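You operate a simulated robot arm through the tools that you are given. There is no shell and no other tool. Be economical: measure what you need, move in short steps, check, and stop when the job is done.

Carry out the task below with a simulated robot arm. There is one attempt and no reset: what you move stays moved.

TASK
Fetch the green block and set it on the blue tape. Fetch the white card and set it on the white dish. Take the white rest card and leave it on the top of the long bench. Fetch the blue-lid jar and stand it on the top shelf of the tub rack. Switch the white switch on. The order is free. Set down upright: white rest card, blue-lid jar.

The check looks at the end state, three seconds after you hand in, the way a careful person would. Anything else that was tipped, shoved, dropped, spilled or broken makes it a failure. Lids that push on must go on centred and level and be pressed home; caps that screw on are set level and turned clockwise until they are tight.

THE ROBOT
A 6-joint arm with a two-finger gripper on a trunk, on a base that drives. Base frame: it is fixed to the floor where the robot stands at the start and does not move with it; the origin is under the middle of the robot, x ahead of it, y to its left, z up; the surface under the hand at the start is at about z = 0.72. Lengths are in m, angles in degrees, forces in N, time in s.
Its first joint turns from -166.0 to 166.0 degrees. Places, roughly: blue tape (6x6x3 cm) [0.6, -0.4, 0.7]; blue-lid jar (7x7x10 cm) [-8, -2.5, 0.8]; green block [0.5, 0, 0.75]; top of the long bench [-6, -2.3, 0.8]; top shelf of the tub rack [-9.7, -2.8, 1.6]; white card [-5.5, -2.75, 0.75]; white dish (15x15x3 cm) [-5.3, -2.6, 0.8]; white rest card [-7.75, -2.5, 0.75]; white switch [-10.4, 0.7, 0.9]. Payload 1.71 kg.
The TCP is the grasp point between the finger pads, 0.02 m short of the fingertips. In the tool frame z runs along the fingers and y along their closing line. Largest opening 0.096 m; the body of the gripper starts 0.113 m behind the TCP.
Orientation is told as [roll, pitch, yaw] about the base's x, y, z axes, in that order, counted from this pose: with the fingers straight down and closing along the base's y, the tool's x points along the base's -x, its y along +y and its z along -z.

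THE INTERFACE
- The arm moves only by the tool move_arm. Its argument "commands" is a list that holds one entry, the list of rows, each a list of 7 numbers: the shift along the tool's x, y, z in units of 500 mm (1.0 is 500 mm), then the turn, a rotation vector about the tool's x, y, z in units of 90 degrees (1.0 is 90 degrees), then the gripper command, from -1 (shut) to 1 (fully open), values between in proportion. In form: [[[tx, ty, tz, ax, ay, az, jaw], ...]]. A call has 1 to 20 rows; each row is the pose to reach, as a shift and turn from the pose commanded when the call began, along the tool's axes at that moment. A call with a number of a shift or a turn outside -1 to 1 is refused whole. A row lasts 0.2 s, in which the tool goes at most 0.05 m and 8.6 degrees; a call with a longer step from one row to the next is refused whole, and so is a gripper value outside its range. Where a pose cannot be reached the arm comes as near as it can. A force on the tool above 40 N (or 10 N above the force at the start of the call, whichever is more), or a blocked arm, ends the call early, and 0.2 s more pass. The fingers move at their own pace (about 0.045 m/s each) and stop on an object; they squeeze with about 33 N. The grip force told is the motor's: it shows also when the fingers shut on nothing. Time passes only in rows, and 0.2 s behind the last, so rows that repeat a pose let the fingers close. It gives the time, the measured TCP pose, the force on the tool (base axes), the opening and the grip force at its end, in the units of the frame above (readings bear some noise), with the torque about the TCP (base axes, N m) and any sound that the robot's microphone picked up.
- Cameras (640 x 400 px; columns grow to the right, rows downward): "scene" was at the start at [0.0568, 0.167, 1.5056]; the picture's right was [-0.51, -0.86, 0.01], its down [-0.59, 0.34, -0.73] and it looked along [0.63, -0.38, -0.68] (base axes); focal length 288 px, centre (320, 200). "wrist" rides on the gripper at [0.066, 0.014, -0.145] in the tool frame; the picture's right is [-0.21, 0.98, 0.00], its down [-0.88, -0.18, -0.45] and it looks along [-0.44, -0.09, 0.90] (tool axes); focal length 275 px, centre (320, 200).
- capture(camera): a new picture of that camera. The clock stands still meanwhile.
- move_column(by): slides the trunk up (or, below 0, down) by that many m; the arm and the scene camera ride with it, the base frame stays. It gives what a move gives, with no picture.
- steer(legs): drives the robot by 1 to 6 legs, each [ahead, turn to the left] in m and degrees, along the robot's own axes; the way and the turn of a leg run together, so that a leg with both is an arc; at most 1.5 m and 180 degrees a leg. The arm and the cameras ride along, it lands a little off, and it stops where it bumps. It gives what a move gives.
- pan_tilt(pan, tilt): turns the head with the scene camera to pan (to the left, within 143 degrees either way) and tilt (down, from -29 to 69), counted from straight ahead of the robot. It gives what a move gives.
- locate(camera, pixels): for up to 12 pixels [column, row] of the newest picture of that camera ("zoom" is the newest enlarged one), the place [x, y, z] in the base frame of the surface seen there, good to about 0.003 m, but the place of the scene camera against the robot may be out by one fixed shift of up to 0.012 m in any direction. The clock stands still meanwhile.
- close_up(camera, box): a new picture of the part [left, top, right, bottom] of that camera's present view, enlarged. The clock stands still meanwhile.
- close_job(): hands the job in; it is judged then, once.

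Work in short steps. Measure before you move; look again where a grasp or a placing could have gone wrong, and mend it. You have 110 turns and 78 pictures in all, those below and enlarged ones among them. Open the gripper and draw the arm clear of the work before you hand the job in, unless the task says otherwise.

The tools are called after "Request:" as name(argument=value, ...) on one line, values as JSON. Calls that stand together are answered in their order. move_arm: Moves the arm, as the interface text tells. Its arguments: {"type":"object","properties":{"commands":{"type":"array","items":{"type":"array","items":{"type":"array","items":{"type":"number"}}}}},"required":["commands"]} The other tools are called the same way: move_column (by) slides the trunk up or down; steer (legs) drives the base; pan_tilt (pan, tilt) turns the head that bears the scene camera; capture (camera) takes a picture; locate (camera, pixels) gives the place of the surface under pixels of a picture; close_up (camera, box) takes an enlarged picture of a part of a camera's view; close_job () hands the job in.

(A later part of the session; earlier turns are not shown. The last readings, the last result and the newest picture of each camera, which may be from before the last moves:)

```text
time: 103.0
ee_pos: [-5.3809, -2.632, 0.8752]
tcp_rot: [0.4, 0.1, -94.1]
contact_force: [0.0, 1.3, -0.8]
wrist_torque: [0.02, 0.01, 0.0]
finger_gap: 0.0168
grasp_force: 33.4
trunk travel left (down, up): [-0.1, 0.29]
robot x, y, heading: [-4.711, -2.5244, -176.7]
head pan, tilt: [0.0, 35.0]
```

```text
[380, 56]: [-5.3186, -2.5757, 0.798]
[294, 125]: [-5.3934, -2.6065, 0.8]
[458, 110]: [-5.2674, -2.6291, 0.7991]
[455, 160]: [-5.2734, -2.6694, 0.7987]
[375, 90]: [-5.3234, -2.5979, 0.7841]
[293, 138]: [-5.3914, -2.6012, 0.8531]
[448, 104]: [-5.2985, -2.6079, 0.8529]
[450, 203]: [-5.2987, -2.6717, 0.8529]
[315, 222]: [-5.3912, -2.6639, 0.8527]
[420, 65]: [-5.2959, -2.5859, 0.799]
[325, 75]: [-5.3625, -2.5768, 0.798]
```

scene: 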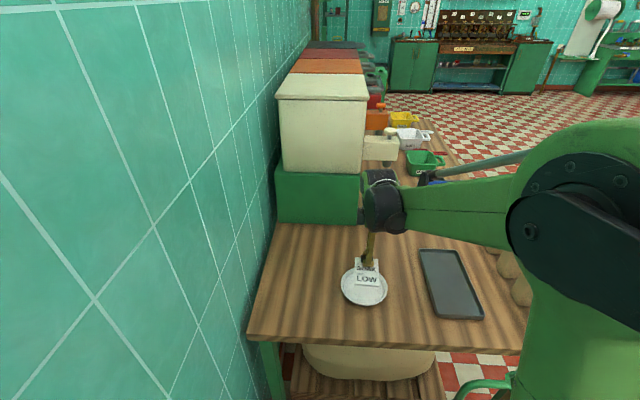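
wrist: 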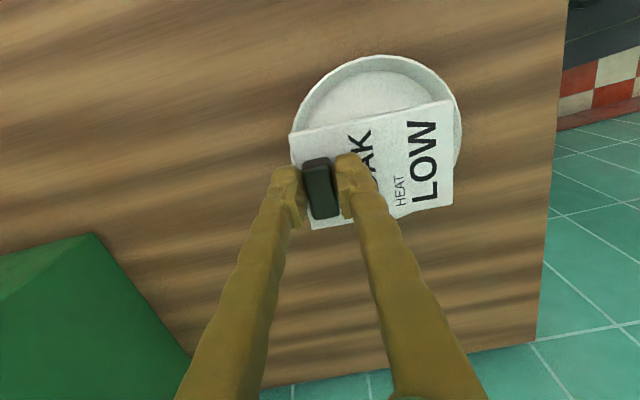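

Card centre [-5.345,-2.636], dish centre ≈[-5.341,-2.641], floor 0.784. I shift 4–5 mm and lower to just above contact.

Request:
move_arm(commands=[[[-0.009, 0.009, 0.03, 0, 0, 0, -1], [-0.009, 0.009, 0.06, 0, 0, 0, -1], [-0.009, 0.009, 0.09, 0, 0, 0, -1], [-0.009, 0.009, 0.105, 0, 0, 0, -1], [-0.009, 0.009, 0.113, 0, 0, 0, -1], [-0.009, 0.009, 0.117, 0, 0, 0, -1], [-0.009, 0.009, 0.117, 0, 0, 0, -1]]])

Request:
capture(camera="wrist")

```text
time: 104.3
ee_pos: [-5.3606, -2.6376, 0.8343]
tcp_rot: [-0.6, -0.1, -94.0]
contact_force: [0.9, -0.2, 0.8]
wrist_torque: [-0.01, 0.13, -0.03]
finger_gap: 0.0165
grasp_force: 32.8
trunk travel left (down, up): [-0.1, 0.29]
robot x, y, heading: [-4.7101, -2.5273, -176.7]
head pan, tilt: [0.0, 35.0]
stopped in row 6: the force on the tool passed its limit at 43 N (the readings are from after the stop); the commanded pose is now the measured one
```

```text
50 pictures are left
```

wrist: 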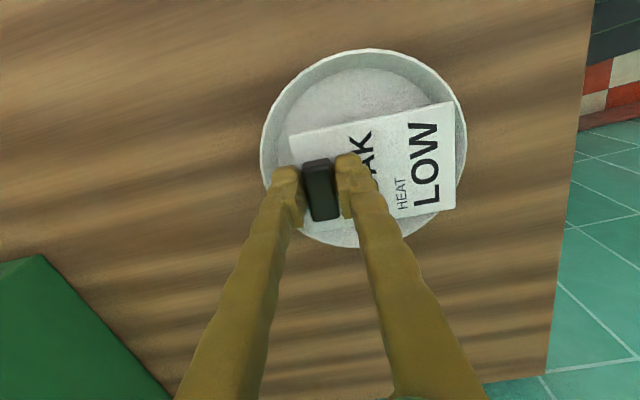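

The move stopped on force with the hand now 16 mm further in +x. I measure dish rim and card again.

Request:
locate(camera="wrist", pixels=[[370, 50], [264, 150], [466, 140], [445, 85], [290, 85], [350, 246], [292, 137], [450, 104], [453, 206], [345, 222], [370, 80]])

Request:
close_up(camera="scene", box=[310, 230, 430, 320])

```text
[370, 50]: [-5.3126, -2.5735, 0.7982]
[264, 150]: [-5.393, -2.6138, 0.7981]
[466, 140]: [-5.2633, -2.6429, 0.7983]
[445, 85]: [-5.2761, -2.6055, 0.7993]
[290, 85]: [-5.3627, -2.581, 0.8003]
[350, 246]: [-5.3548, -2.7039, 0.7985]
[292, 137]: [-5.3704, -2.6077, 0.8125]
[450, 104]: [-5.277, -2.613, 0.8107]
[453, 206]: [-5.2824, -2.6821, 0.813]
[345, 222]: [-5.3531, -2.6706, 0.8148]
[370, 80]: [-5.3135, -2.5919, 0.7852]
```

```text
4.44 times, centred on (370, 275) of scene
```

zoom: 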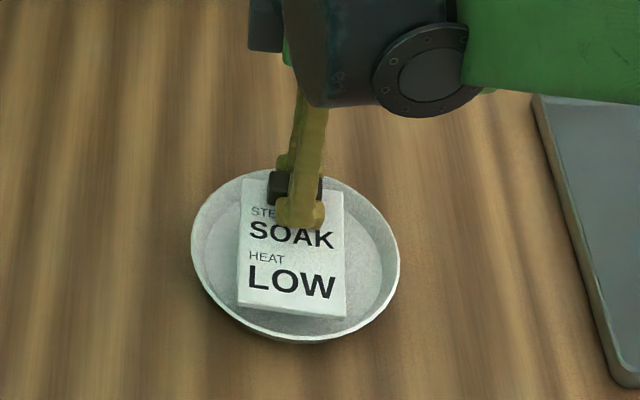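

The dish rim circle is centred at ≈[-5.330,-2.640] with radius ≈0.067; the card's far corners had met the rim. The card centre is now [-5.326,-2.645]; I shift (-4,+5) mm and lower gently by 13 mm.

Request:
move_arm(commands=[[[0.009, -0.009, 0, 0, 0, 0, -1], [0.009, -0.009, 0.008, 0, 0, 0, -1], [0.009, -0.009, 0.016, 0, 0, 0, -1], [0.009, -0.009, 0.024, 0, 0, 0, -1], [0.009, -0.009, 0.024, 0, 0, 0, -1]]])

```text
time: 105.2
ee_pos: [-5.3551, -2.6335, 0.8354]
tcp_rot: [-1.5, -0.2, -93.9]
contact_force: [0.8, 0.0, 0.6]
wrist_torque: [-0.01, 0.15, 0.02]
finger_gap: 0.0167
grasp_force: 32.6
trunk travel left (down, up): [-0.1, 0.29]
robot x, y, heading: [-4.7078, -2.5246, -176.7]
head pan, tilt: [0.0, 35.0]
stopped in row 4: the force on the tool passed its limit at 50 N (the readings are from after the stop); the commanded pose is now the measured one
```

Stopped again at the same height (z≈0.835). I look at what touches.

Request:
capture(camera="wrist")

Request:
capture(camera="scene")

Request:
locate(camera="wrist", pixels=[[293, 138], [449, 106], [452, 205], [400, 215], [350, 223], [370, 150]])

```text
48 pictures are left
```

wrist: 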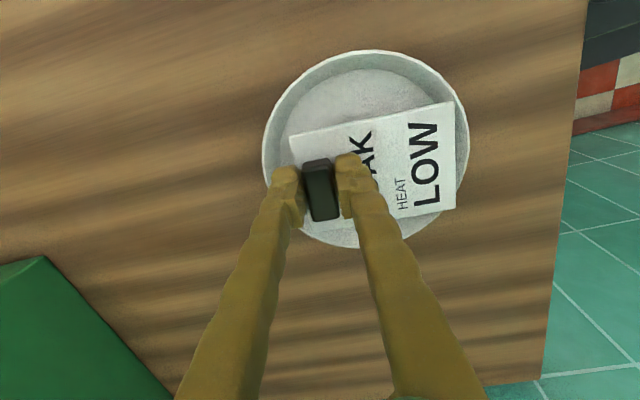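

```text
47 pictures are left
```

scene: 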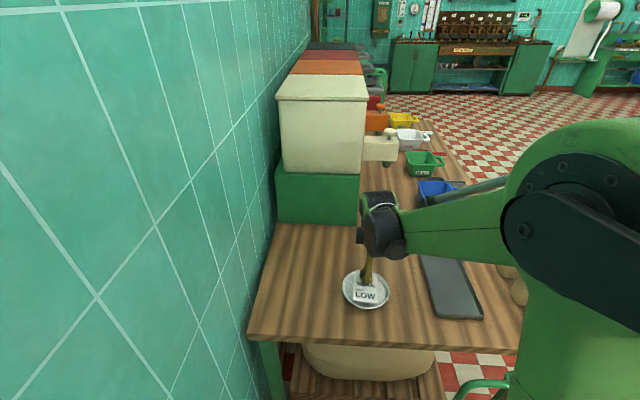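

```text
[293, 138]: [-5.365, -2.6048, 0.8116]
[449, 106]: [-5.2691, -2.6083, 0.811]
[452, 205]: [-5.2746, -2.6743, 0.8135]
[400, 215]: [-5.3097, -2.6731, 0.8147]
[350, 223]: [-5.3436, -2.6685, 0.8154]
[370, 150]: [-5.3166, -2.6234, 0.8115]
```

The card is now ~1 cm toward +x of the dish centre (the arm springs toward the robot when stopped). I lift 1 cm, shift -1 cm in x, then measure both again with an enlarged picture.

Request:
move_arm(commands=[[[0, 0, -0.02, 0, 0, 0, -1], [0, -0.01, -0.02, 0, 0, 0, -1], [0, -0.02, -0.02, 0, 0, 0, -1], [0, -0.02, -0.02, 0, 0, 0, -1]]])

Request:
close_up(camera="wrist", box=[220, 30, 500, 265])

```text
time: 106.2
ee_pos: [-5.3679, -2.6317, 0.8431]
tcp_rot: [-1.3, -0.1, -93.9]
contact_force: [0.2, 0.2, -0.9]
wrist_torque: [0.02, 0.01, 0.04]
finger_gap: 0.0165
grasp_force: 33.0
trunk travel left (down, up): [-0.1, 0.29]
robot x, y, heading: [-4.7128, -2.5284, -176.9]
head pan, tilt: [0.0, 35.0]
```

```text
1.70 times, centred on (360, 148) of wrist
```

zoom: 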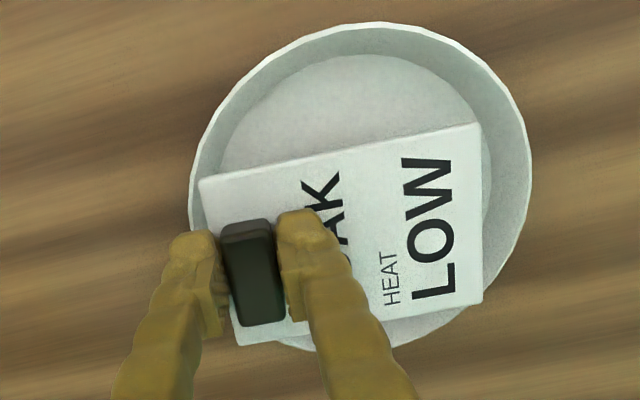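

Request:
locate(camera="zoom", pixels=[[192, 200], [529, 165], [365, 25], [245, 80], [490, 65], [500, 285], [420, 337], [201, 180], [477, 126], [480, 300], [245, 340], [355, 90]])

```text
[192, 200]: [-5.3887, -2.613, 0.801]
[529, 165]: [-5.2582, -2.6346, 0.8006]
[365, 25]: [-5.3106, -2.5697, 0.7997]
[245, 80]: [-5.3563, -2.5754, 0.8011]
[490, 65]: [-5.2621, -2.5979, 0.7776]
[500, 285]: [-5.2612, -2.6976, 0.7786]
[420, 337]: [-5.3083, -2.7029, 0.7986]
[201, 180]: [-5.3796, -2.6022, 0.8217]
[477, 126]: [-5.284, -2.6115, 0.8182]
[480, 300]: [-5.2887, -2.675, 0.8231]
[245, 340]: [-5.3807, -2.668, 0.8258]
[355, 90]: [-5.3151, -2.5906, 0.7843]
```

Dish centre refined: [-5.3256,-2.6367], R 0.068; card centre [-5.333,-2.639]. I shift (+7.7,+2.5) mm, level the 1.3° roll, let it settle, then lower 18 mm.

Request:
move_arm(commands=[[[0.006, 0.015, 0, -0.0145, 0, 0, -1], [0.006, 0.015, 0, -0.0145, 0, 0, -1], [0.006, 0.015, 0, -0.0145, 0, 0, -1], [0.006, 0.015, 0.01, -0.0145, 0, 0, -1], [0.006, 0.015, 0.02, -0.0145, 0, 0, -1], [0.006, 0.015, 0.028, -0.0145, 0, 0, -1], [0.006, 0.015, 0.036, -0.0145, 0, 0, -1], [0.006, 0.015, 0.036, -0.0145, 0, 0, -1]]])

```text
time: 108.0
ee_pos: [-5.3615, -2.6304, 0.8248]
tcp_rot: [0.0, -0.3, -94.0]
contact_force: [-0.8, 0.0, 8.3]
wrist_torque: [0.13, -0.58, -0.02]
finger_gap: 0.0169
grasp_force: 33.0
trunk travel left (down, up): [-0.1, 0.29]
robot x, y, heading: [-4.7122, -2.5294, -176.9]
head pan, tilt: [0.0, 35.0]
```

8 N contact at about TCP+(0.07,0.016): the near corner touches the wall. I shift (-4,-2) mm and lower a little more.

Request:
move_arm(commands=[[[0, 0, -0.004, 0, 0, 0, -1], [-0.004, -0.008, -0.004, 0, 0, 0, -1], [-0.004, -0.008, -0.004, 0, 0, 0, -1], [-0.004, -0.008, 0.004, 0, 0, 0, -1], [-0.004, -0.008, 0.008, 0, 0, 0, -1], [-0.004, -0.008, 0.008, 0, 0, 0, -1]]])

Request:
close_up(camera="wrist", box=[220, 30, 500, 265])

```text
time: 109.4
ee_pos: [-5.3494, -2.6307, 0.8344]
tcp_rot: [-1.1, -0.3, -93.9]
contact_force: [0.2, -0.4, -0.2]
wrist_torque: [0.02, 0.09, -0.01]
finger_gap: 0.0165
grasp_force: 33.2
trunk travel left (down, up): [-0.1, 0.29]
robot x, y, heading: [-4.7102, -2.5297, -177.0]
head pan, tilt: [0.0, 35.0]
stopped in row 6: the force on the tool passed its limit at 41 N (the readings are from after the stop); the commanded pose is now the measured one
```

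```text
1.70 times, centred on (360, 148) of wrist
```

zoom: 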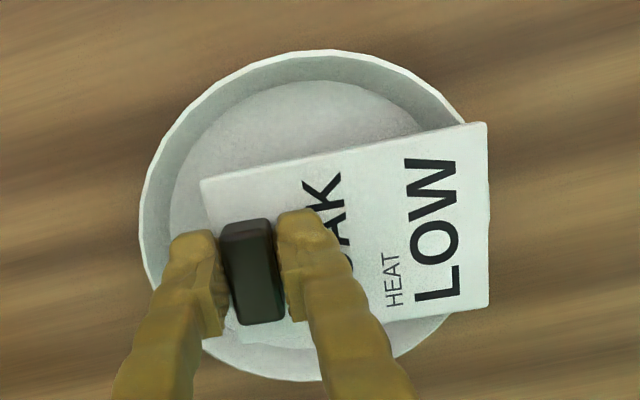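

Request:
locate(camera="zoom", pixels=[[142, 210], [310, 53], [200, 90], [425, 85], [380, 345], [280, 375], [203, 185], [484, 126], [486, 302], [245, 335], [330, 110]])

```text
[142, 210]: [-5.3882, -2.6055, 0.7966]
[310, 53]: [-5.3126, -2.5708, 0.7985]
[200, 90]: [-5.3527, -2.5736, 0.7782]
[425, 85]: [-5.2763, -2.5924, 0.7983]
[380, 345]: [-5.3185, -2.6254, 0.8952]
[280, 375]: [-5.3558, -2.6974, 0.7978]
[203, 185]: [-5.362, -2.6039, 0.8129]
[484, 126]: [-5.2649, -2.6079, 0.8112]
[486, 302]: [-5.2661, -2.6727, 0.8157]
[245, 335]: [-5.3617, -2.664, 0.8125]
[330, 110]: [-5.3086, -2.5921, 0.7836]
```

The card nearly equals the dish's floor size, so it will rest against the wall. I lift, recentre by -13 mm in x, lower to light contact at TCP≈0.827, open slightly and rise.

Request:
move_arm(commands=[[[0, 0, -0.016, 0, 0, 0, -1], [-0.002, -0.013, -0.016, -0.012, 0, 0, -1], [-0.002, -0.026, -0.016, -0.012, 0, 0, -1], [-0.002, -0.026, -0.016, -0.012, 0, 0, -1], [-0.002, -0.026, -0.016, -0.012, 0, 0, -1], [-0.002, -0.026, -0.006, -0.012, 0, 0, -1], [-0.002, -0.026, 0.004, -0.012, 0, 0, -1], [-0.002, -0.026, 0.012, -0.012, 0, 0, -1], [-0.002, -0.026, 0.012, -0.012, 0, 0, -1]]])

Request:
capture(camera="wrist")

```text
time: 111.4
ee_pos: [-5.3659, -2.6304, 0.8267]
tcp_rot: [0.2, -0.3, -94.1]
contact_force: [0.8, -1.1, 2.4]
wrist_torque: [-0.09, 0.04, 0.01]
finger_gap: 0.0163
grasp_force: 33.1
trunk travel left (down, up): [-0.1, 0.29]
robot x, y, heading: [-4.713, -2.5225, -176.7]
head pan, tilt: [0.0, 35.0]
```

```text
44 pictures are left
```

wrist: 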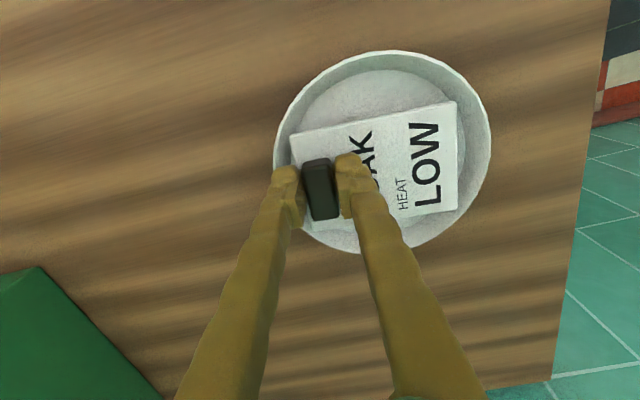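

Light contact at the -x,-y corner; I shift (+2.5,+2) mm, then open slightly and rise.

Request:
move_arm(commands=[[[0.004, 0.005, 0, 0, 0, 0, -1], [0.004, 0.005, 0, 0, 0, 0, -1], [0.004, 0.005, 0.004, 0, 0, 0, -1], [0.004, 0.005, 0.004, 0, 0, 0, -0.6], [0.004, 0.005, 0.004, 0, 0, 0, -0.4], [0.004, 0.005, 0.004, 0, 0, 0, -0.4], [0.004, 0.005, 0.004, 0, 0, 0, -0.4], [0.004, 0.005, -0.03, 0, 0, 0, -0.4], [0.004, 0.005, -0.08, 0, 0, 0, -0.4], [0.004, 0.005, -0.14, 0, 0, 0, -0.4], [0.004, 0.005, -0.14, 0, 0, 0, -0.4]]])

Request:
capture(camera="wrist")

```text
time: 113.8
ee_pos: [-5.3657, -2.6306, 0.8962]
tcp_rot: [0.2, -0.2, -94.0]
contact_force: [0.1, -0.2, 0.7]
wrist_torque: [0.01, 0.01, -0.02]
finger_gap: 0.029
grasp_force: 0.0
trunk travel left (down, up): [-0.1, 0.29]
robot x, y, heading: [-4.7102, -2.525, -176.7]
head pan, tilt: [0.0, 35.0]
```

```text
43 pictures are left
```

wrist: 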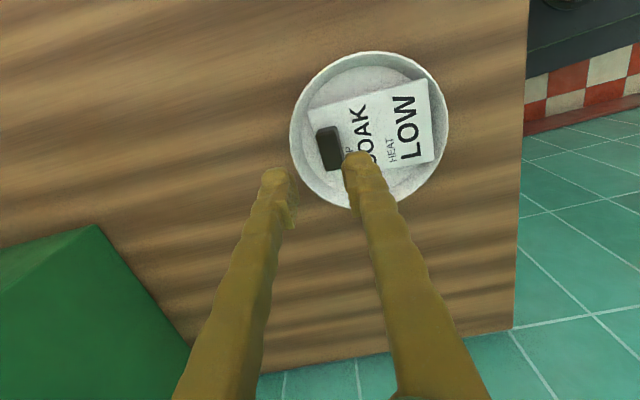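

The card lies in the dish. I raise and draw the arm back, turning the hand back forward.

Request:
move_arm(commands=[[[0, 0, -0.06, 0, 0, 0, -0.4], [0, 0, -0.13, 0, 0, 0, -0.4], [0, 0, -0.2, 0, 0, 0, -0.4], [0.02, 0.05, -0.25, 0, 0, 0.08, -0.4], [0.04, 0.1, -0.3, 0, 0, 0.16, -0.4], [0.06, 0.16, -0.34, 0, 0, 0.24, -0.4], [0.08, 0.22, -0.38, 0, 0, 0.32, -0.4], [0.1, 0.28, -0.42, 0, 0, 0.4, -0.4], [0.12, 0.33, -0.44, 0, 0, 0.48, 0], [0.14, 0.38, -0.44, 0, 0, 0.56, 0], [0.16, 0.43, -0.44, 0, 0, 0.64, 0], [0.18, 0.48, -0.44, 0, 0, 0.72, 0], [0.197, 0.52, -0.44, 0, 0, 0.8, 0], [0.197, 0.52, -0.44, 0, 0, 0.88, 0], [0.197, 0.52, -0.44, 0, 0, 0.92, 0], [0.197, 0.52, -0.44, 0, 0, 0.92, 0]]])

Request:
pan_tilt(pan=-15, tilt=20)

Request:
capture(camera="scene")

```text
time: 117.2
ee_pos: [-5.0991, -2.5451, 1.1161]
tcp_rot: [0.4, 0.2, -176.8]
contact_force: [0.8, -0.7, 0.0]
wrist_torque: [0.02, -0.01, -0.03]
finger_gap: 0.0478
grasp_force: 0.1
trunk travel left (down, up): [-0.1, 0.29]
robot x, y, heading: [-4.7128, -2.5246, -176.5]
head pan, tilt: [0.0, 35.0]
```

```text
time: 118.0
ee_pos: [-5.0983, -2.5449, 1.1164]
tcp_rot: [0.3, 0.2, -176.9]
contact_force: [-0.3, 0.0, -0.1]
wrist_torque: [-0.01, 0.0, -0.01]
finger_gap: 0.048
grasp_force: 0.1
trunk travel left (down, up): [-0.1, 0.29]
robot x, y, heading: [-4.7128, -2.5271, -176.8]
head pan, tilt: [-15.0, 20.0]
```

```text
42 pictures are left
```

scene: 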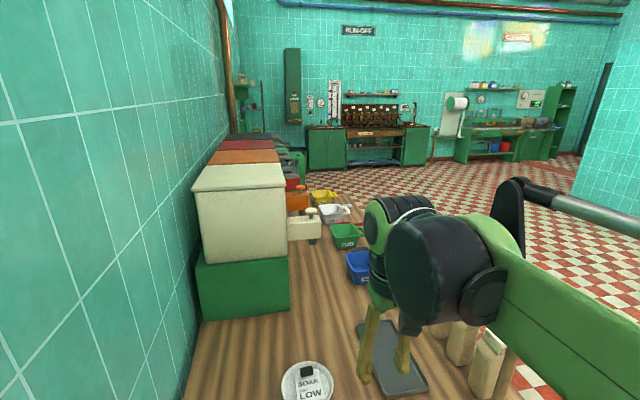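

The card rests in the dish. I back out 0.5 m, go around the hand truck to the aisle at y≈-1.45 and drive along to x≈-6.3.

Request:
steer(legs=[[-0.5, 0], [0, -63], [1.2, 0], [0, 60], [1.5, 0]])

Request:
pan_tilt(pan=30, tilt=20)

Request:
capture(camera="scene")

```text
time: 147.5
ee_pos: [-6.5614, -1.2429, 1.1164]
tcp_rot: [0.3, 0.3, 174.2]
contact_force: [0.1, -0.1, -0.4]
wrist_torque: [-0.01, -0.03, 0.04]
finger_gap: 0.0479
grasp_force: 0.0
trunk travel left (down, up): [-0.1, 0.29]
robot x, y, heading: [-6.1745, -1.2865, 174.1]
head pan, tilt: [-15.0, 20.0]
```

```text
time: 148.7
ee_pos: [-6.5371, -1.2446, 1.1248]
tcp_rot: [0.3, -1.0, 174.1]
contact_force: [-0.2, -0.7, 0.3]
wrist_torque: [-0.01, 0.1, -0.04]
finger_gap: 0.0483
grasp_force: 0.0
trunk travel left (down, up): [-0.1, 0.29]
robot x, y, heading: [-6.1764, -1.2828, 174.1]
head pan, tilt: [30.0, 20.0]
```

```text
41 pictures are left
```

scene: 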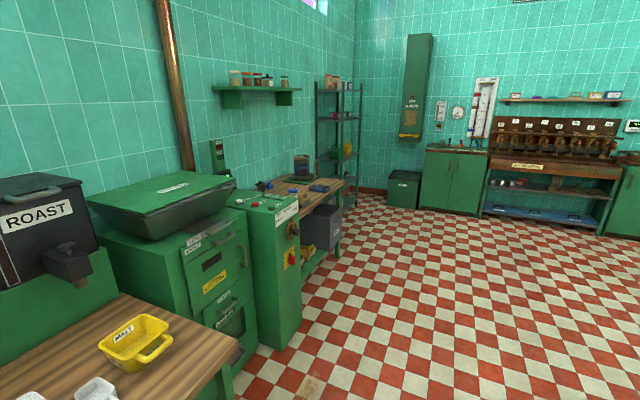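

I see the work bench with a jar at (302,165) beyond the mill, and the rack at (340,140). I zoom in and locate.

Request:
close_up(camera="scene", box=[200, 60, 380, 260])

Request:
locate(camera="scene", pixels=[[303, 165], [265, 185], [320, 188], [335, 190], [345, 180], [298, 205], [360, 110], [318, 85], [355, 205], [230, 355], [300, 330], [340, 85]])

```text
2.00 times, centred on (290, 160) of scene
```

zoom: 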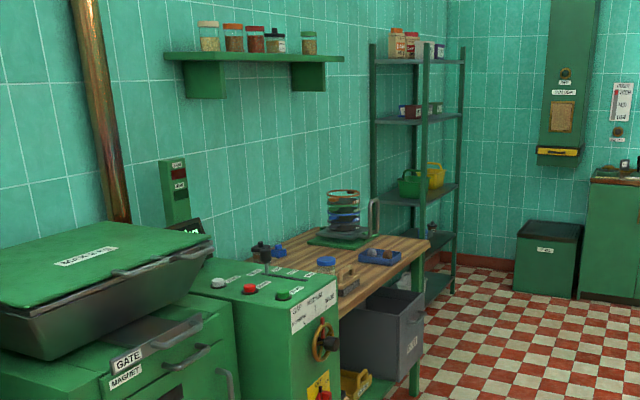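

```text
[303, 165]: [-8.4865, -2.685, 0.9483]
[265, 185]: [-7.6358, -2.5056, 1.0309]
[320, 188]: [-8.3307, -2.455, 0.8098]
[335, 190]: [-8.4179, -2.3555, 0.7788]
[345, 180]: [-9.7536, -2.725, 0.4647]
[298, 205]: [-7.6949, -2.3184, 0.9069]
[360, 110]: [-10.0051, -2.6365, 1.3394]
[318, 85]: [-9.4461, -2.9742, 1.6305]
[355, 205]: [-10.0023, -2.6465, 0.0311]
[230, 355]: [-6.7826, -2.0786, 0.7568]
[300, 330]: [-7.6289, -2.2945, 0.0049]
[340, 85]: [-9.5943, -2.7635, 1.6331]
```

The jar and rest card are on the bench at x≈-7.7…-8.5, its front at y≈-2.3; the rack's top shelf is at z≈1.63. I drive to about (-7.9,-1.7) facing the bench.

Request:
steer(legs=[[0, 19.7], [1.0, 0], [0.75, 0], [0, 76]])

Request:
pan_tilt(pan=10, tilt=38)

Request:
capture(camera="scene")

```text
time: 167.2
ee_pos: [-7.8667, -2.0743, 1.123]
tcp_rot: [0.3, -0.7, -90.4]
contact_force: [0.2, 0.0, -0.6]
wrist_torque: [0.01, -0.02, 0.03]
finger_gap: 0.0484
grasp_force: 0.0
trunk travel left (down, up): [-0.1, 0.29]
robot x, y, heading: [-7.8623, -1.7006, -90.1]
head pan, tilt: [30.0, 20.0]
```

```text
time: 168.0
ee_pos: [-7.8644, -2.0771, 1.1197]
tcp_rot: [0.3, -0.5, -90.4]
contact_force: [0.3, -2.6, -0.8]
wrist_torque: [0.35, 0.01, 0.0]
finger_gap: 0.0478
grasp_force: 0.1
trunk travel left (down, up): [-0.1, 0.29]
robot x, y, heading: [-7.8592, -1.7056, -90.1]
head pan, tilt: [10.0, 38.0]
```

```text
39 pictures are left
```

scene: 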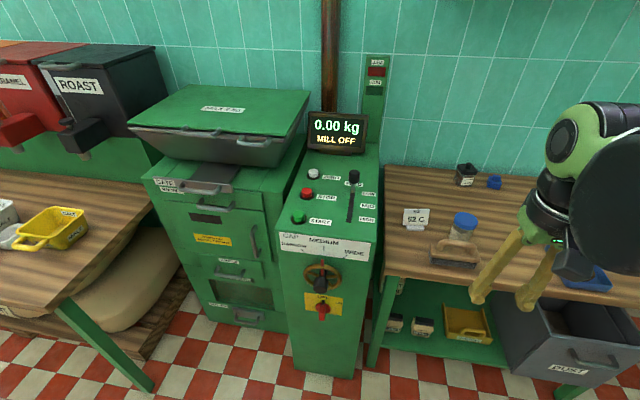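

The rest card ("52 C") stands at (416,218) and the blue-lid jar at (463,226). I zoom in and locate.

Request:
close_up(camera="scene", box=[380, 160, 540, 280])

Request:
locate(camera="zoom", pixels=[[90, 200], [190, 200], [140, 230], [110, 265], [190, 275], [330, 230], [290, 225], [375, 225], [330, 290], [330, 330], [270, 370], [330, 60]])

Request:
locate(camera="scene", pixels=[[376, 285], [390, 265], [580, 290], [380, 200], [60, 275], [120, 255], [20, 280], [100, 215], [160, 170], [60, 300]])

```text
3.33 times, centred on (460, 220) of scene
```

zoom: 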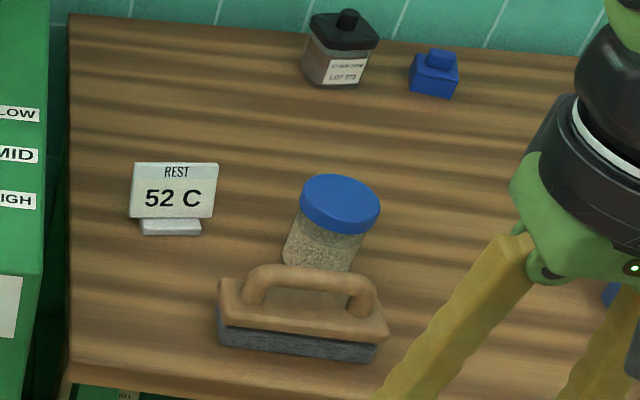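

```text
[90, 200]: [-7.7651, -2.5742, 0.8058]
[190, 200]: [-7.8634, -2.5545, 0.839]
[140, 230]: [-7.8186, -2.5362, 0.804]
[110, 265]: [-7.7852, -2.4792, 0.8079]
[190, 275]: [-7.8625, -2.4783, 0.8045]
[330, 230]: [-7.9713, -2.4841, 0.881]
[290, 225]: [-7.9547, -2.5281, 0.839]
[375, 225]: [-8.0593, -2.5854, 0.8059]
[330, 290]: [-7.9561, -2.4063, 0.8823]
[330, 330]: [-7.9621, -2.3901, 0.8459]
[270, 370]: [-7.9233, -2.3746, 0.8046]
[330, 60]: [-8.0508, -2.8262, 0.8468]
```

```text
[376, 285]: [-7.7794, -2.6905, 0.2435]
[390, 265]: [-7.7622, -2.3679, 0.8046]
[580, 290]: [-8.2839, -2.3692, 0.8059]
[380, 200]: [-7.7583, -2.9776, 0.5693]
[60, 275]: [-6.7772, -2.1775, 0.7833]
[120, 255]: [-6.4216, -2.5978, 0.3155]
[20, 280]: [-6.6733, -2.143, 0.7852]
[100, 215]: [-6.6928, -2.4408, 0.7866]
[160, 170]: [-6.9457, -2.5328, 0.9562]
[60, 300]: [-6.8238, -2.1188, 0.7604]
```

The rest card plate is near [-7.825,-2.55], its top ≈0.85 on bench top 0.805; jar near [-7.975,-2.50], lid ≈0.885. I move above the rest card, turning the hand to close along y.

Request:
move_arm(commands=[[[-0.0676, 0.0063, 0.0229, 0, 0, -0.0714, 0.6], [-0.1351, 0.0126, 0.0457, 0, 0, -0.1429, 0.6], [-0.2027, 0.0189, 0.0686, 0, 0, -0.2143, 0.6], [-0.2703, 0.0251, 0.0914, 0, 0, -0.2857, 0.6], [-0.3379, 0.0314, 0.1143, 0, 0, -0.3571, 0.6], [-0.4054, 0.0377, 0.1371, 0, 0, -0.4286, 0.6], [-0.473, 0.044, 0.16, 0, 0, -0.5, 0.6], [-0.5406, 0.0503, 0.1829, 0, 0, -0.5714, 0.6], [-0.6081, 0.0566, 0.2057, 0, 0, -0.6429, 0.6], [-0.6757, 0.0629, 0.2286, 0, 0, -0.7143, 0.6], [-0.7433, 0.0691, 0.2514, 0, 0, -0.7857, 0.6], [-0.8109, 0.0754, 0.2743, 0, 0, -0.8571, 0.6], [-0.8784, 0.0817, 0.2971, 0, 0, -0.9286, 0.6], [-0.946, 0.088, 0.32, 0, 0, -1.0, 0.6], [-0.946, 0.088, 0.32, 0, 0, -1.0, 0.6], [-0.946, 0.088, 0.32, 0, 0, -1.0, 0.6]]])

Request:
capture(camera="wrist")

```text
time: 171.4
ee_pos: [-7.8249, -2.5375, 0.9789]
tcp_rot: [-1.4, -0.3, -0.2]
contact_force: [1.4, -0.1, -0.7]
wrist_torque: [-0.02, -0.02, -0.01]
finger_gap: 0.0767
grasp_force: 0.1
trunk travel left (down, up): [-0.1, 0.29]
robot x, y, heading: [-7.86, -1.7018, -90.4]
head pan, tilt: [10.0, 38.0]
```

```text
37 pictures are left
```

wrist: 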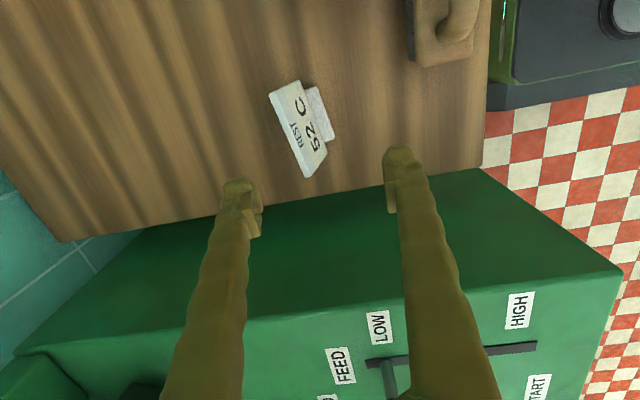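

Request:
close_up(camera="wrist", box=[240, 60, 360, 190])

```text
3.08 times, centred on (300, 125) of wrist
```

zoom: 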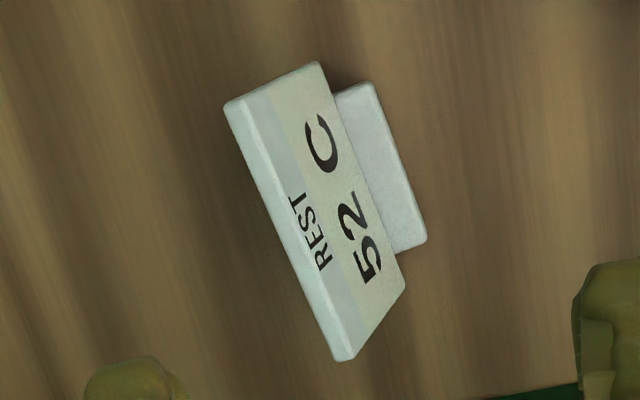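

The card's top edge runs (225,105)→(345,360) in the zoom, the foot is on the +y side. I locate its points.

Request:
locate(camera="zoom", pixels=[[231, 108], [251, 98], [314, 68], [338, 355], [352, 350], [290, 230], [305, 225], [402, 285], [345, 100], [420, 235], [355, 190], [180, 250]])

```text
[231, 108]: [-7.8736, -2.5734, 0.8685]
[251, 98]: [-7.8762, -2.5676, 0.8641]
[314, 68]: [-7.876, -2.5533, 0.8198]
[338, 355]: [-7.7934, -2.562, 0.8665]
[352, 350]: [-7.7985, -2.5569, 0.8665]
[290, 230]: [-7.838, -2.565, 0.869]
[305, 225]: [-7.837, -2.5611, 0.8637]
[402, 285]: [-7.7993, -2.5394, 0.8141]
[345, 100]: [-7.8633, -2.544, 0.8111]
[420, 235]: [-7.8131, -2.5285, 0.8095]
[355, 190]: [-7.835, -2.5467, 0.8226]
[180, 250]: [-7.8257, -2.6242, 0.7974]
```

The plate leans back ~18.5°, its top edge centre [-7.8345,-2.565,0.867], turned +8°. I tilt the hand to match and go to a pre-grasp 8 cm up along the plate, jaw 0.045.

Request:
move_arm(commands=[[[0.005, -0.024, 0.025, -0.055, 0, -0.022, 0.3], [0.01, -0.048, 0.05, -0.11, 0, -0.045, 0.3], [0.015, -0.073, 0.075, -0.166, 0, -0.067, 0.0], [0.019, -0.097, 0.099, -0.221, 0, -0.089, 0.0], [0.019, -0.097, 0.099, -0.221, 0, -0.089, 0.0], [0.019, -0.097, 0.099, -0.221, 0, -0.089, 0.0]]])

Request:
capture(camera="wrist")

```text
time: 172.8
ee_pos: [-7.8342, -2.5841, 0.9322]
tcp_rot: [18.2, -1.5, 7.5]
contact_force: [0.2, -0.4, 0.5]
wrist_torque: [0.02, 0.01, 0.02]
finger_gap: 0.0481
grasp_force: 0.2
trunk travel left (down, up): [-0.1, 0.29]
robot x, y, heading: [-7.8592, -1.7003, -90.2]
head pan, tilt: [10.0, 38.0]
```

```text
35 pictures are left
```

wrist: 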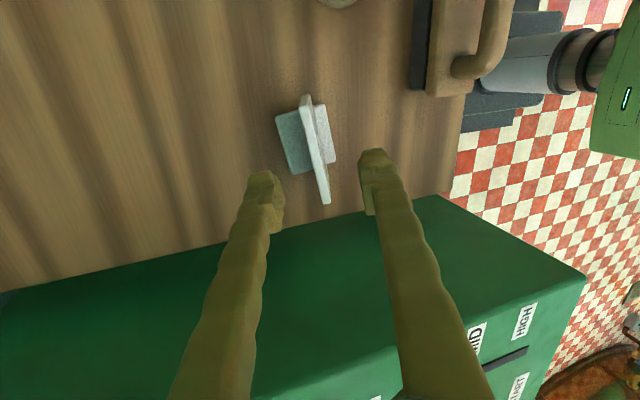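

The plate is edge-on and centred between the fingers (plate at (320,180), fingers at (265,190),(372,165)). I go 8 cm along the fingers and close.

Request:
move_arm(commands=[[[0, 0, 0.05, 0, 0, 0, 0], [0, 0, 0.1, 0, 0, 0, 0], [0, 0, 0.14, 0, 0, 0, 0], [0, 0, 0.16, 0, 0, 0, 0], [0, 0, 0.16, 0, 0, 0, 0]]])

Request:
capture(camera="wrist")

```text
time: 174.0
ee_pos: [-7.837, -2.5609, 0.8569]
tcp_rot: [18.3, -1.4, 7.4]
contact_force: [-0.4, 0.3, 0.3]
wrist_torque: [-0.01, -0.04, 0.01]
finger_gap: 0.048
grasp_force: 0.0
trunk travel left (down, up): [-0.1, 0.29]
robot x, y, heading: [-7.8627, -1.7025, -90.2]
head pan, tilt: [10.0, 38.0]
```

```text
34 pictures are left
```

wrist: 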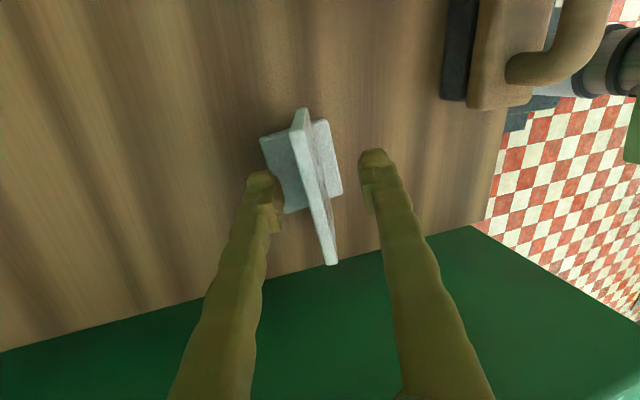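

Plate is between the fingers and the tips are above the foot. Close and lift.

Request:
move_arm(commands=[[[0, 0, 0, 0, 0, 0, -1], [0, 0, 0, 0, 0, 0, -1], [0, 0, 0, 0, 0, 0, -1], [0, 0, 0, 0, 0, 0, -1], [0, 0, 0, 0, 0, 0, -1], [0, 0, 0, 0, 0, 0, -1]]])

Request:
move_arm(commands=[[[0, 0.006, -0.019, 0, 0, 0, -1], [0, 0.013, -0.038, 0, 0, 0, -1], [0, 0.025, -0.076, 0, 0, 0, -1], [0, 0.05, -0.15, 0, 0, 0, -1], [0, 0.075, -0.225, 0, 0, 0, -1], [0, 0.1, -0.3, 0, 0, 0, -1], [0, 0.1, -0.3, 0, 0, 0, -1]]])

Request:
capture(camera="wrist")

```text
time: 175.4
ee_pos: [-7.8365, -2.5595, 0.8555]
tcp_rot: [18.3, -1.5, 7.4]
contact_force: [-0.4, -0.4, 0.2]
wrist_torque: [0.01, 0.0, -0.03]
finger_gap: 0.0065
grasp_force: 32.8
trunk travel left (down, up): [-0.1, 0.29]
robot x, y, heading: [-7.8596, -1.703, -90.3]
head pan, tilt: [10.0, 38.0]
```

```text
time: 177.0
ee_pos: [-7.8434, -2.5594, 1.0155]
tcp_rot: [18.3, -1.5, 7.6]
contact_force: [0.2, -0.3, -0.7]
wrist_torque: [-0.02, -0.02, 0.0]
finger_gap: 0.0066
grasp_force: 32.6
trunk travel left (down, up): [-0.1, 0.29]
robot x, y, heading: [-7.8637, -1.7025, -90.4]
head pan, tilt: [10.0, 38.0]
```

```text
33 pictures are left
```

wrist: 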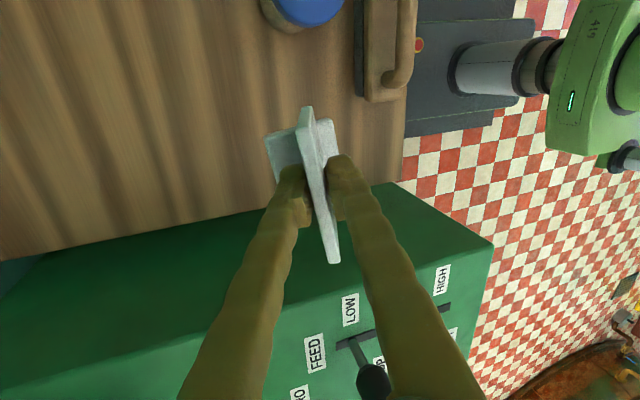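

The rest card is held steady. I draw the arm back to y≈-2.12 and up before driving.

Request:
move_arm(commands=[[[-0.0095, 0.0724, 0.0125, 0, 0, 0, -1], [-0.019, 0.1448, 0.025, 0, 0, 0, -1], [-0.0285, 0.2173, 0.0375, 0, 0, 0, -1], [-0.038, 0.2897, 0.05, 0, 0, 0, -1], [-0.0475, 0.3621, 0.0625, 0, 0, 0, -1], [-0.057, 0.4345, 0.075, 0, 0, 0, -1], [-0.0665, 0.5069, 0.0875, 0, 0, 0, -1], [-0.076, 0.5793, 0.1, 0, 0, 0, -1], [-0.0855, 0.6518, 0.1125, 0, 0, 0, -1], [-0.095, 0.7242, 0.125, 0, 0, 0, -1], [-0.1045, 0.7966, 0.1375, 0, 0, 0, -1], [-0.114, 0.869, 0.15, 0, 0, 0, -1], [-0.114, 0.869, 0.15, 0, 0, 0, -1]]])

Request:
steer(legs=[[-0.2, 0], [0, 90], [1.15, 0], [0, -90]])

Request:
pan_tilt(pan=0, tilt=40)

Request:
capture(camera="scene")

```text
time: 179.8
ee_pos: [-7.8428, -2.117, 1.0769]
tcp_rot: [18.3, -1.4, 7.5]
contact_force: [-0.3, -0.5, -0.7]
wrist_torque: [-0.06, 0.03, -0.01]
finger_gap: 0.0064
grasp_force: 32.9
trunk travel left (down, up): [-0.1, 0.29]
robot x, y, heading: [-7.8617, -1.7016, -90.3]
head pan, tilt: [10.0, 38.0]
```

```text
time: 201.3
ee_pos: [-6.6515, -1.8865, 1.0766]
tcp_rot: [18.4, -1.5, 9.8]
contact_force: [0.5, 0.4, -0.6]
wrist_torque: [0.02, -0.02, 0.01]
finger_gap: 0.0064
grasp_force: 33.3
trunk travel left (down, up): [-0.1, 0.29]
robot x, y, heading: [-6.6836, -1.4732, -88.1]
head pan, tilt: [10.0, 38.0]
```

```text
time: 202.0
ee_pos: [-6.6505, -1.8866, 1.0784]
tcp_rot: [18.3, -1.5, 9.7]
contact_force: [0.5, -2.1, -0.3]
wrist_torque: [0.18, 0.02, 0.01]
finger_gap: 0.0067
grasp_force: 32.7
trunk travel left (down, up): [-0.1, 0.29]
robot x, y, heading: [-6.683, -1.4728, -88.4]
head pan, tilt: [0.0, 40.0]
```

```text
32 pictures are left
```

scene: 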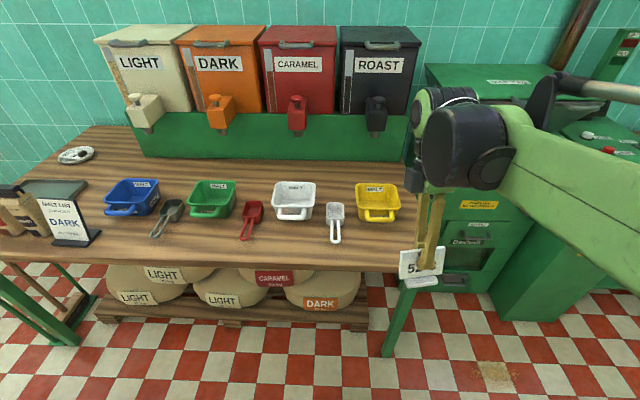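

The long bench top is free at the front strip, e.g. around (290,240) or (395,230). I locate candidate spots.

Request:
locate(camera="scene", pixels=[[290, 240], [290, 262], [375, 245], [390, 267], [335, 240], [250, 238], [215, 240], [293, 222], [378, 224], [200, 260], [250, 180], [333, 175]])

```text
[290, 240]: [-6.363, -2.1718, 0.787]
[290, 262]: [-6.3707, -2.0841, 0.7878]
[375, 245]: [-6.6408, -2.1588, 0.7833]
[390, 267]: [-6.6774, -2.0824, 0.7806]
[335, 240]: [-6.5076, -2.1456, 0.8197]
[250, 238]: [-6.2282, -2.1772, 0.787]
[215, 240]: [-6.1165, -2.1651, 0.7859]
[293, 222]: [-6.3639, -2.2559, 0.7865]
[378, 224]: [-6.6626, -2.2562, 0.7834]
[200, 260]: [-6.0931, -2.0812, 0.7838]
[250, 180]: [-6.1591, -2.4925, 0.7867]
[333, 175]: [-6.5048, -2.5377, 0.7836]
```

Spot chosen: [-6.61,-2.165], free between the front edge (y≈-2.075), the yellow bin (y≤-2.25) and the scoop. I move the card above it at TCP z≈0.90.

Request:
move_arm(commands=[[[0.0027, -0.0717, 0.0179, 0, 0, 0, -1], [0.0053, -0.1433, 0.0358, 0, 0, 0, -1], [0.008, -0.215, 0.0537, 0, 0, 0, -1], [0.0107, -0.2867, 0.0716, 0, 0, 0, -1], [0.0133, -0.3583, 0.0894, 0, 0, 0, -1], [0.016, -0.43, 0.1073, 0, 0, 0, -1], [0.0187, -0.5017, 0.1252, 0, 0, 0, -1], [0.0213, -0.5733, 0.1431, 0, 0, 0, -1], [0.024, -0.645, 0.161, 0, 0, 0, -1], [0.024, -0.645, 0.161, 0, 0, 0, -1], [0.024, -0.645, 0.161, 0, 0, 0, -1]]])

Request:
capture(camera="scene")

Request:
capture(camera="wrist")

```text
time: 204.4
ee_pos: [-6.6114, -2.1544, 0.909]
tcp_rot: [17.5, -1.5, 9.8]
contact_force: [-0.7, 0.3, -0.9]
wrist_torque: [0.02, -0.02, 0.02]
finger_gap: 0.0065
grasp_force: 33.0
trunk travel left (down, up): [-0.1, 0.29]
robot x, y, heading: [-6.6833, -1.4708, -88.2]
head pan, tilt: [0.0, 40.0]
```

```text
31 pictures are left
```

scene: 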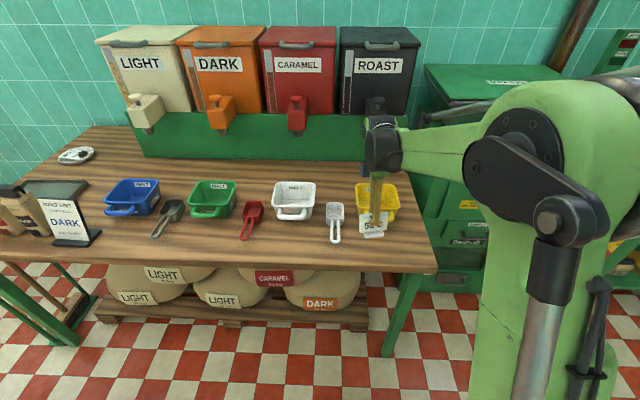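

```text
30 pictures are left
```

wrist: 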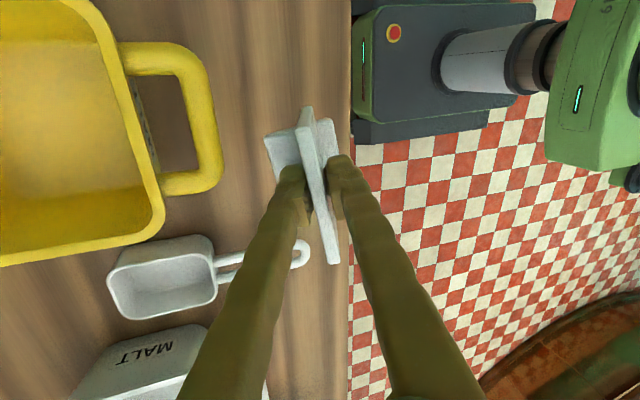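

The yellow bin has a handle reaching forward (218,120) and the scoop handle ends at (303,253). I locate these against the bench edge.

Request:
locate(camera="wrist", pixels=[[218, 110], [215, 170], [308, 250], [300, 240], [348, 100], [350, 200], [266, 137], [304, 110], [332, 262], [335, 130], [240, 170], [280, 215]])

```text
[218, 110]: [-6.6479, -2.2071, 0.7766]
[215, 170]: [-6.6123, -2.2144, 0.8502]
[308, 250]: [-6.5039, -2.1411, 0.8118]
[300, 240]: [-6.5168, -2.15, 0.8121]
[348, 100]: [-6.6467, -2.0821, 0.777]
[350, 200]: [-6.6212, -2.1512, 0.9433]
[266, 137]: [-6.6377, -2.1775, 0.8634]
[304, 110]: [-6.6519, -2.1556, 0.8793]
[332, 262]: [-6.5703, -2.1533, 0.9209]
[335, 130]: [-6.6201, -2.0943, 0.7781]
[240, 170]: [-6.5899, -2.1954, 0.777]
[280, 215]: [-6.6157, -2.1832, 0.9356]
```

The foot spans y -2.178…-2.123 here, clear of handle (-2.21) and edge (-2.08). I lower straight down 7 cm to TCP ≈0.838.

Request:
move_arm(commands=[[[0.001, -0.0111, 0.0337, -0.009, 0, 0, -1], [0.002, -0.0223, 0.0674, -0.009, 0, 0, -1], [0.003, -0.0334, 0.101, -0.009, 0, 0, -1], [0.0035, -0.0402, 0.1215, -0.009, 0, 0, -1], [0.004, -0.0446, 0.135, -0.009, 0, 0, -1], [0.004, -0.0446, 0.135, -0.009, 0, 0, -1]]])

```text
time: 205.8
ee_pos: [-6.6095, -2.152, 0.8375]
tcp_rot: [18.3, -1.5, 9.8]
contact_force: [0.3, 0.6, -0.1]
wrist_torque: [0.0, -0.02, 0.0]
finger_gap: 0.0069
grasp_force: 33.1
trunk travel left (down, up): [-0.1, 0.29]
robot x, y, heading: [-6.6857, -1.4722, -88.2]
head pan, tilt: [0.0, 40.0]
```

No contact yet; I go 3 mm further in small steps.

Request:
move_arm(commands=[[[0, -0.0006, 0.0019, 0, 0, 0, -1], [0, -0.0013, 0.0038, 0, 0, 0, -1], [0, -0.0019, 0.0057, 0, 0, 0, -1], [0, -0.0019, 0.0057, 0, 0, 0, -1]]])

```text
time: 206.8
ee_pos: [-6.6113, -2.1535, 0.8347]
tcp_rot: [18.3, -1.4, 9.7]
contact_force: [-1.9, -4.6, 22.1]
wrist_torque: [0.01, -0.05, -0.01]
finger_gap: 0.0068
grasp_force: 33.7
trunk travel left (down, up): [-0.1, 0.29]
robot x, y, heading: [-6.6828, -1.4706, -88.3]
head pan, tilt: [0.0, 40.0]
```

Firm flat contact (22 N, torque ~0). I ease 1 mm, open a little and withdraw along the fingers.

Request:
move_arm(commands=[[[0, 0, -0.002, 0, 0, 0, -1], [0, 0, -0.002, 0, 0, 0, -0.75], [0, 0, -0.002, 0, 0, 0, -0.65], [0, 0, -0.002, 0, 0, 0, -0.6], [0, 0, -0.002, 0, 0, 0, -0.6], [0, 0, -0.03, 0, 0, 0, -0.6], [0, 0, -0.08, 0, 0, 0, -0.6], [0, 0, -0.15, 0, 0, 0, -0.6], [0, 0, -0.24, 0, 0, 0, -0.6], [0, 0, -0.24, 0, 0, 0, -0.6]]])

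Request:
capture(camera="wrist")

```text
time: 209.0
ee_pos: [-6.6106, -2.1883, 0.9492]
tcp_rot: [18.3, -1.5, 9.7]
contact_force: [-0.2, 0.6, -0.3]
wrist_torque: [-0.02, 0.0, -0.01]
finger_gap: 0.0191
grasp_force: 0.2
trunk travel left (down, up): [-0.1, 0.29]
robot x, y, heading: [-6.6832, -1.4771, -88.2]
head pan, tilt: [0.0, 40.0]
```

```text
29 pictures are left
```

wrist: 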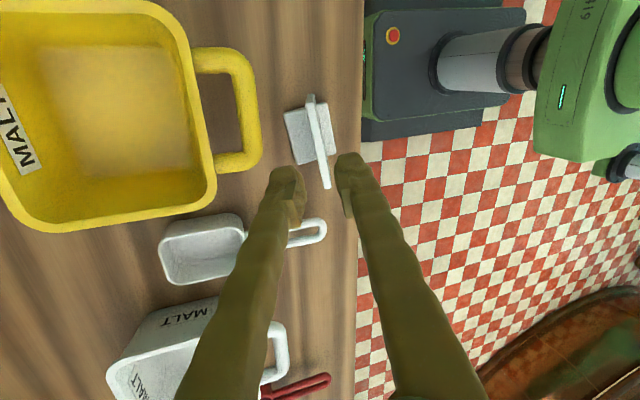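

The rest card stands on the bench. I lift away, draw back and level the hand.

Request:
move_arm(commands=[[[0, 0.031, -0.095, 0, 0, 0, -0.6], [0, 0.063, -0.19, 0, 0, 0, -0.6], [-0.005, 0.138, -0.178, 0, 0, 0, -0.6], [-0.01, 0.213, -0.166, 0.04, 0, 0, -0.6], [-0.016, 0.289, -0.154, 0.08, 0, 0, 0], [-0.021, 0.364, -0.142, 0.12, 0, 0, 0], [-0.026, 0.439, -0.13, 0.16, 0, 0, 0.6], [-0.031, 0.514, -0.118, 0.203, 0, 0, 0.6], [-0.037, 0.59, -0.106, 0.203, 0, 0, 0.8], [-0.042, 0.665, -0.094, 0.203, 0, 0, 0.9], [-0.042, 0.665, -0.094, 0.203, 0, 0, 0.9]]])

Request:
close_up(camera="scene", box=[310, 150, 450, 290])

```text
refused: row 2 steps farther than a row can; nothing moved
```

```text
2.86 times, centred on (380, 220) of scene
```

zoom: 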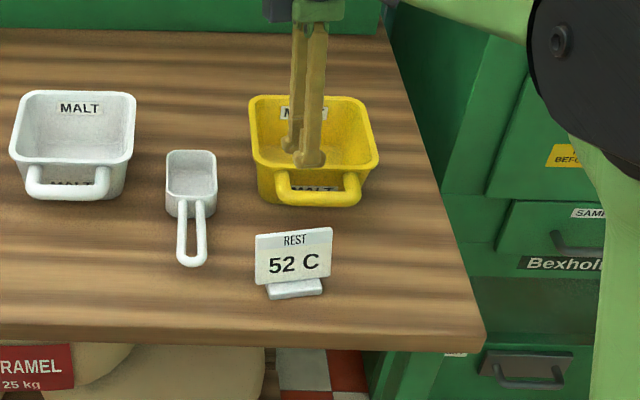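

The rest card stands properly. One row was a hair too long; I repeat with smaller steps.

Request:
move_arm(commands=[[[0, 0.028, -0.085, 0, 0, 0, -0.6], [0, 0.056, -0.17, 0, 0, 0, -0.6], [0, 0.063, -0.19, 0, 0, 0, -0.6], [-0.005, 0.138, -0.178, 0, 0, 0, -0.6], [-0.01, 0.213, -0.166, 0.04, 0, 0, -0.6], [-0.016, 0.289, -0.154, 0.08, 0, 0, 0], [-0.021, 0.364, -0.142, 0.12, 0, 0, 0], [-0.026, 0.439, -0.13, 0.16, 0, 0, 0.6], [-0.031, 0.514, -0.118, 0.203, 0, 0, 0.6], [-0.037, 0.59, -0.106, 0.203, 0, 0, 0.8], [-0.042, 0.665, -0.094, 0.203, 0, 0, 0.9], [-0.042, 0.665, -0.094, 0.203, 0, 0, 0.9]]])

Request:
steer(legs=[[0, -90], [1.25, 0], [0, 90], [0.2, 0]])

Request:
pan_tilt(pan=-15, tilt=30)

Request:
capture(camera="scene")

```text
time: 211.6
ee_pos: [-6.6395, -1.8939, 1.1005]
tcp_rot: [0.2, -1.5, 9.7]
contact_force: [-0.3, 0.0, -0.1]
wrist_torque: [0.06, -0.04, 0.02]
finger_gap: 0.0911
grasp_force: 0.1
trunk travel left (down, up): [-0.1, 0.29]
robot x, y, heading: [-6.6816, -1.4756, -88.1]
head pan, tilt: [0.0, 40.0]
```

```text
time: 233.5
ee_pos: [-7.8784, -2.1694, 1.1064]
tcp_rot: [-0.6, -1.3, 12.7]
contact_force: [0.1, -1.2, -0.6]
wrist_torque: [0.04, -0.01, 0.02]
finger_gap: 0.0909
grasp_force: 0.1
trunk travel left (down, up): [-0.1, 0.29]
robot x, y, heading: [-7.9417, -1.765, -85.6]
head pan, tilt: [0.0, 40.0]
```

```text
time: 234.3
ee_pos: [-7.8752, -2.1979, 1.0952]
tcp_rot: [0.7, -1.5, 12.5]
contact_force: [-0.2, -1.6, -0.5]
wrist_torque: [0.17, -0.04, 0.01]
finger_gap: 0.0911
grasp_force: 0.0
trunk travel left (down, up): [-0.1, 0.29]
robot x, y, heading: [-7.9429, -1.7648, -85.6]
head pan, tilt: [-15.0, 30.0]
```

```text
27 pictures are left
```

scene: 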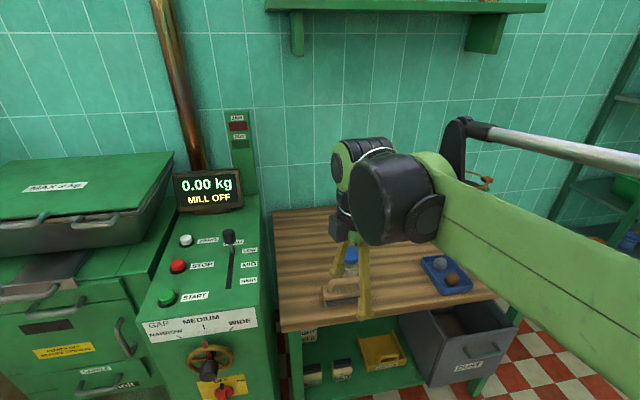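

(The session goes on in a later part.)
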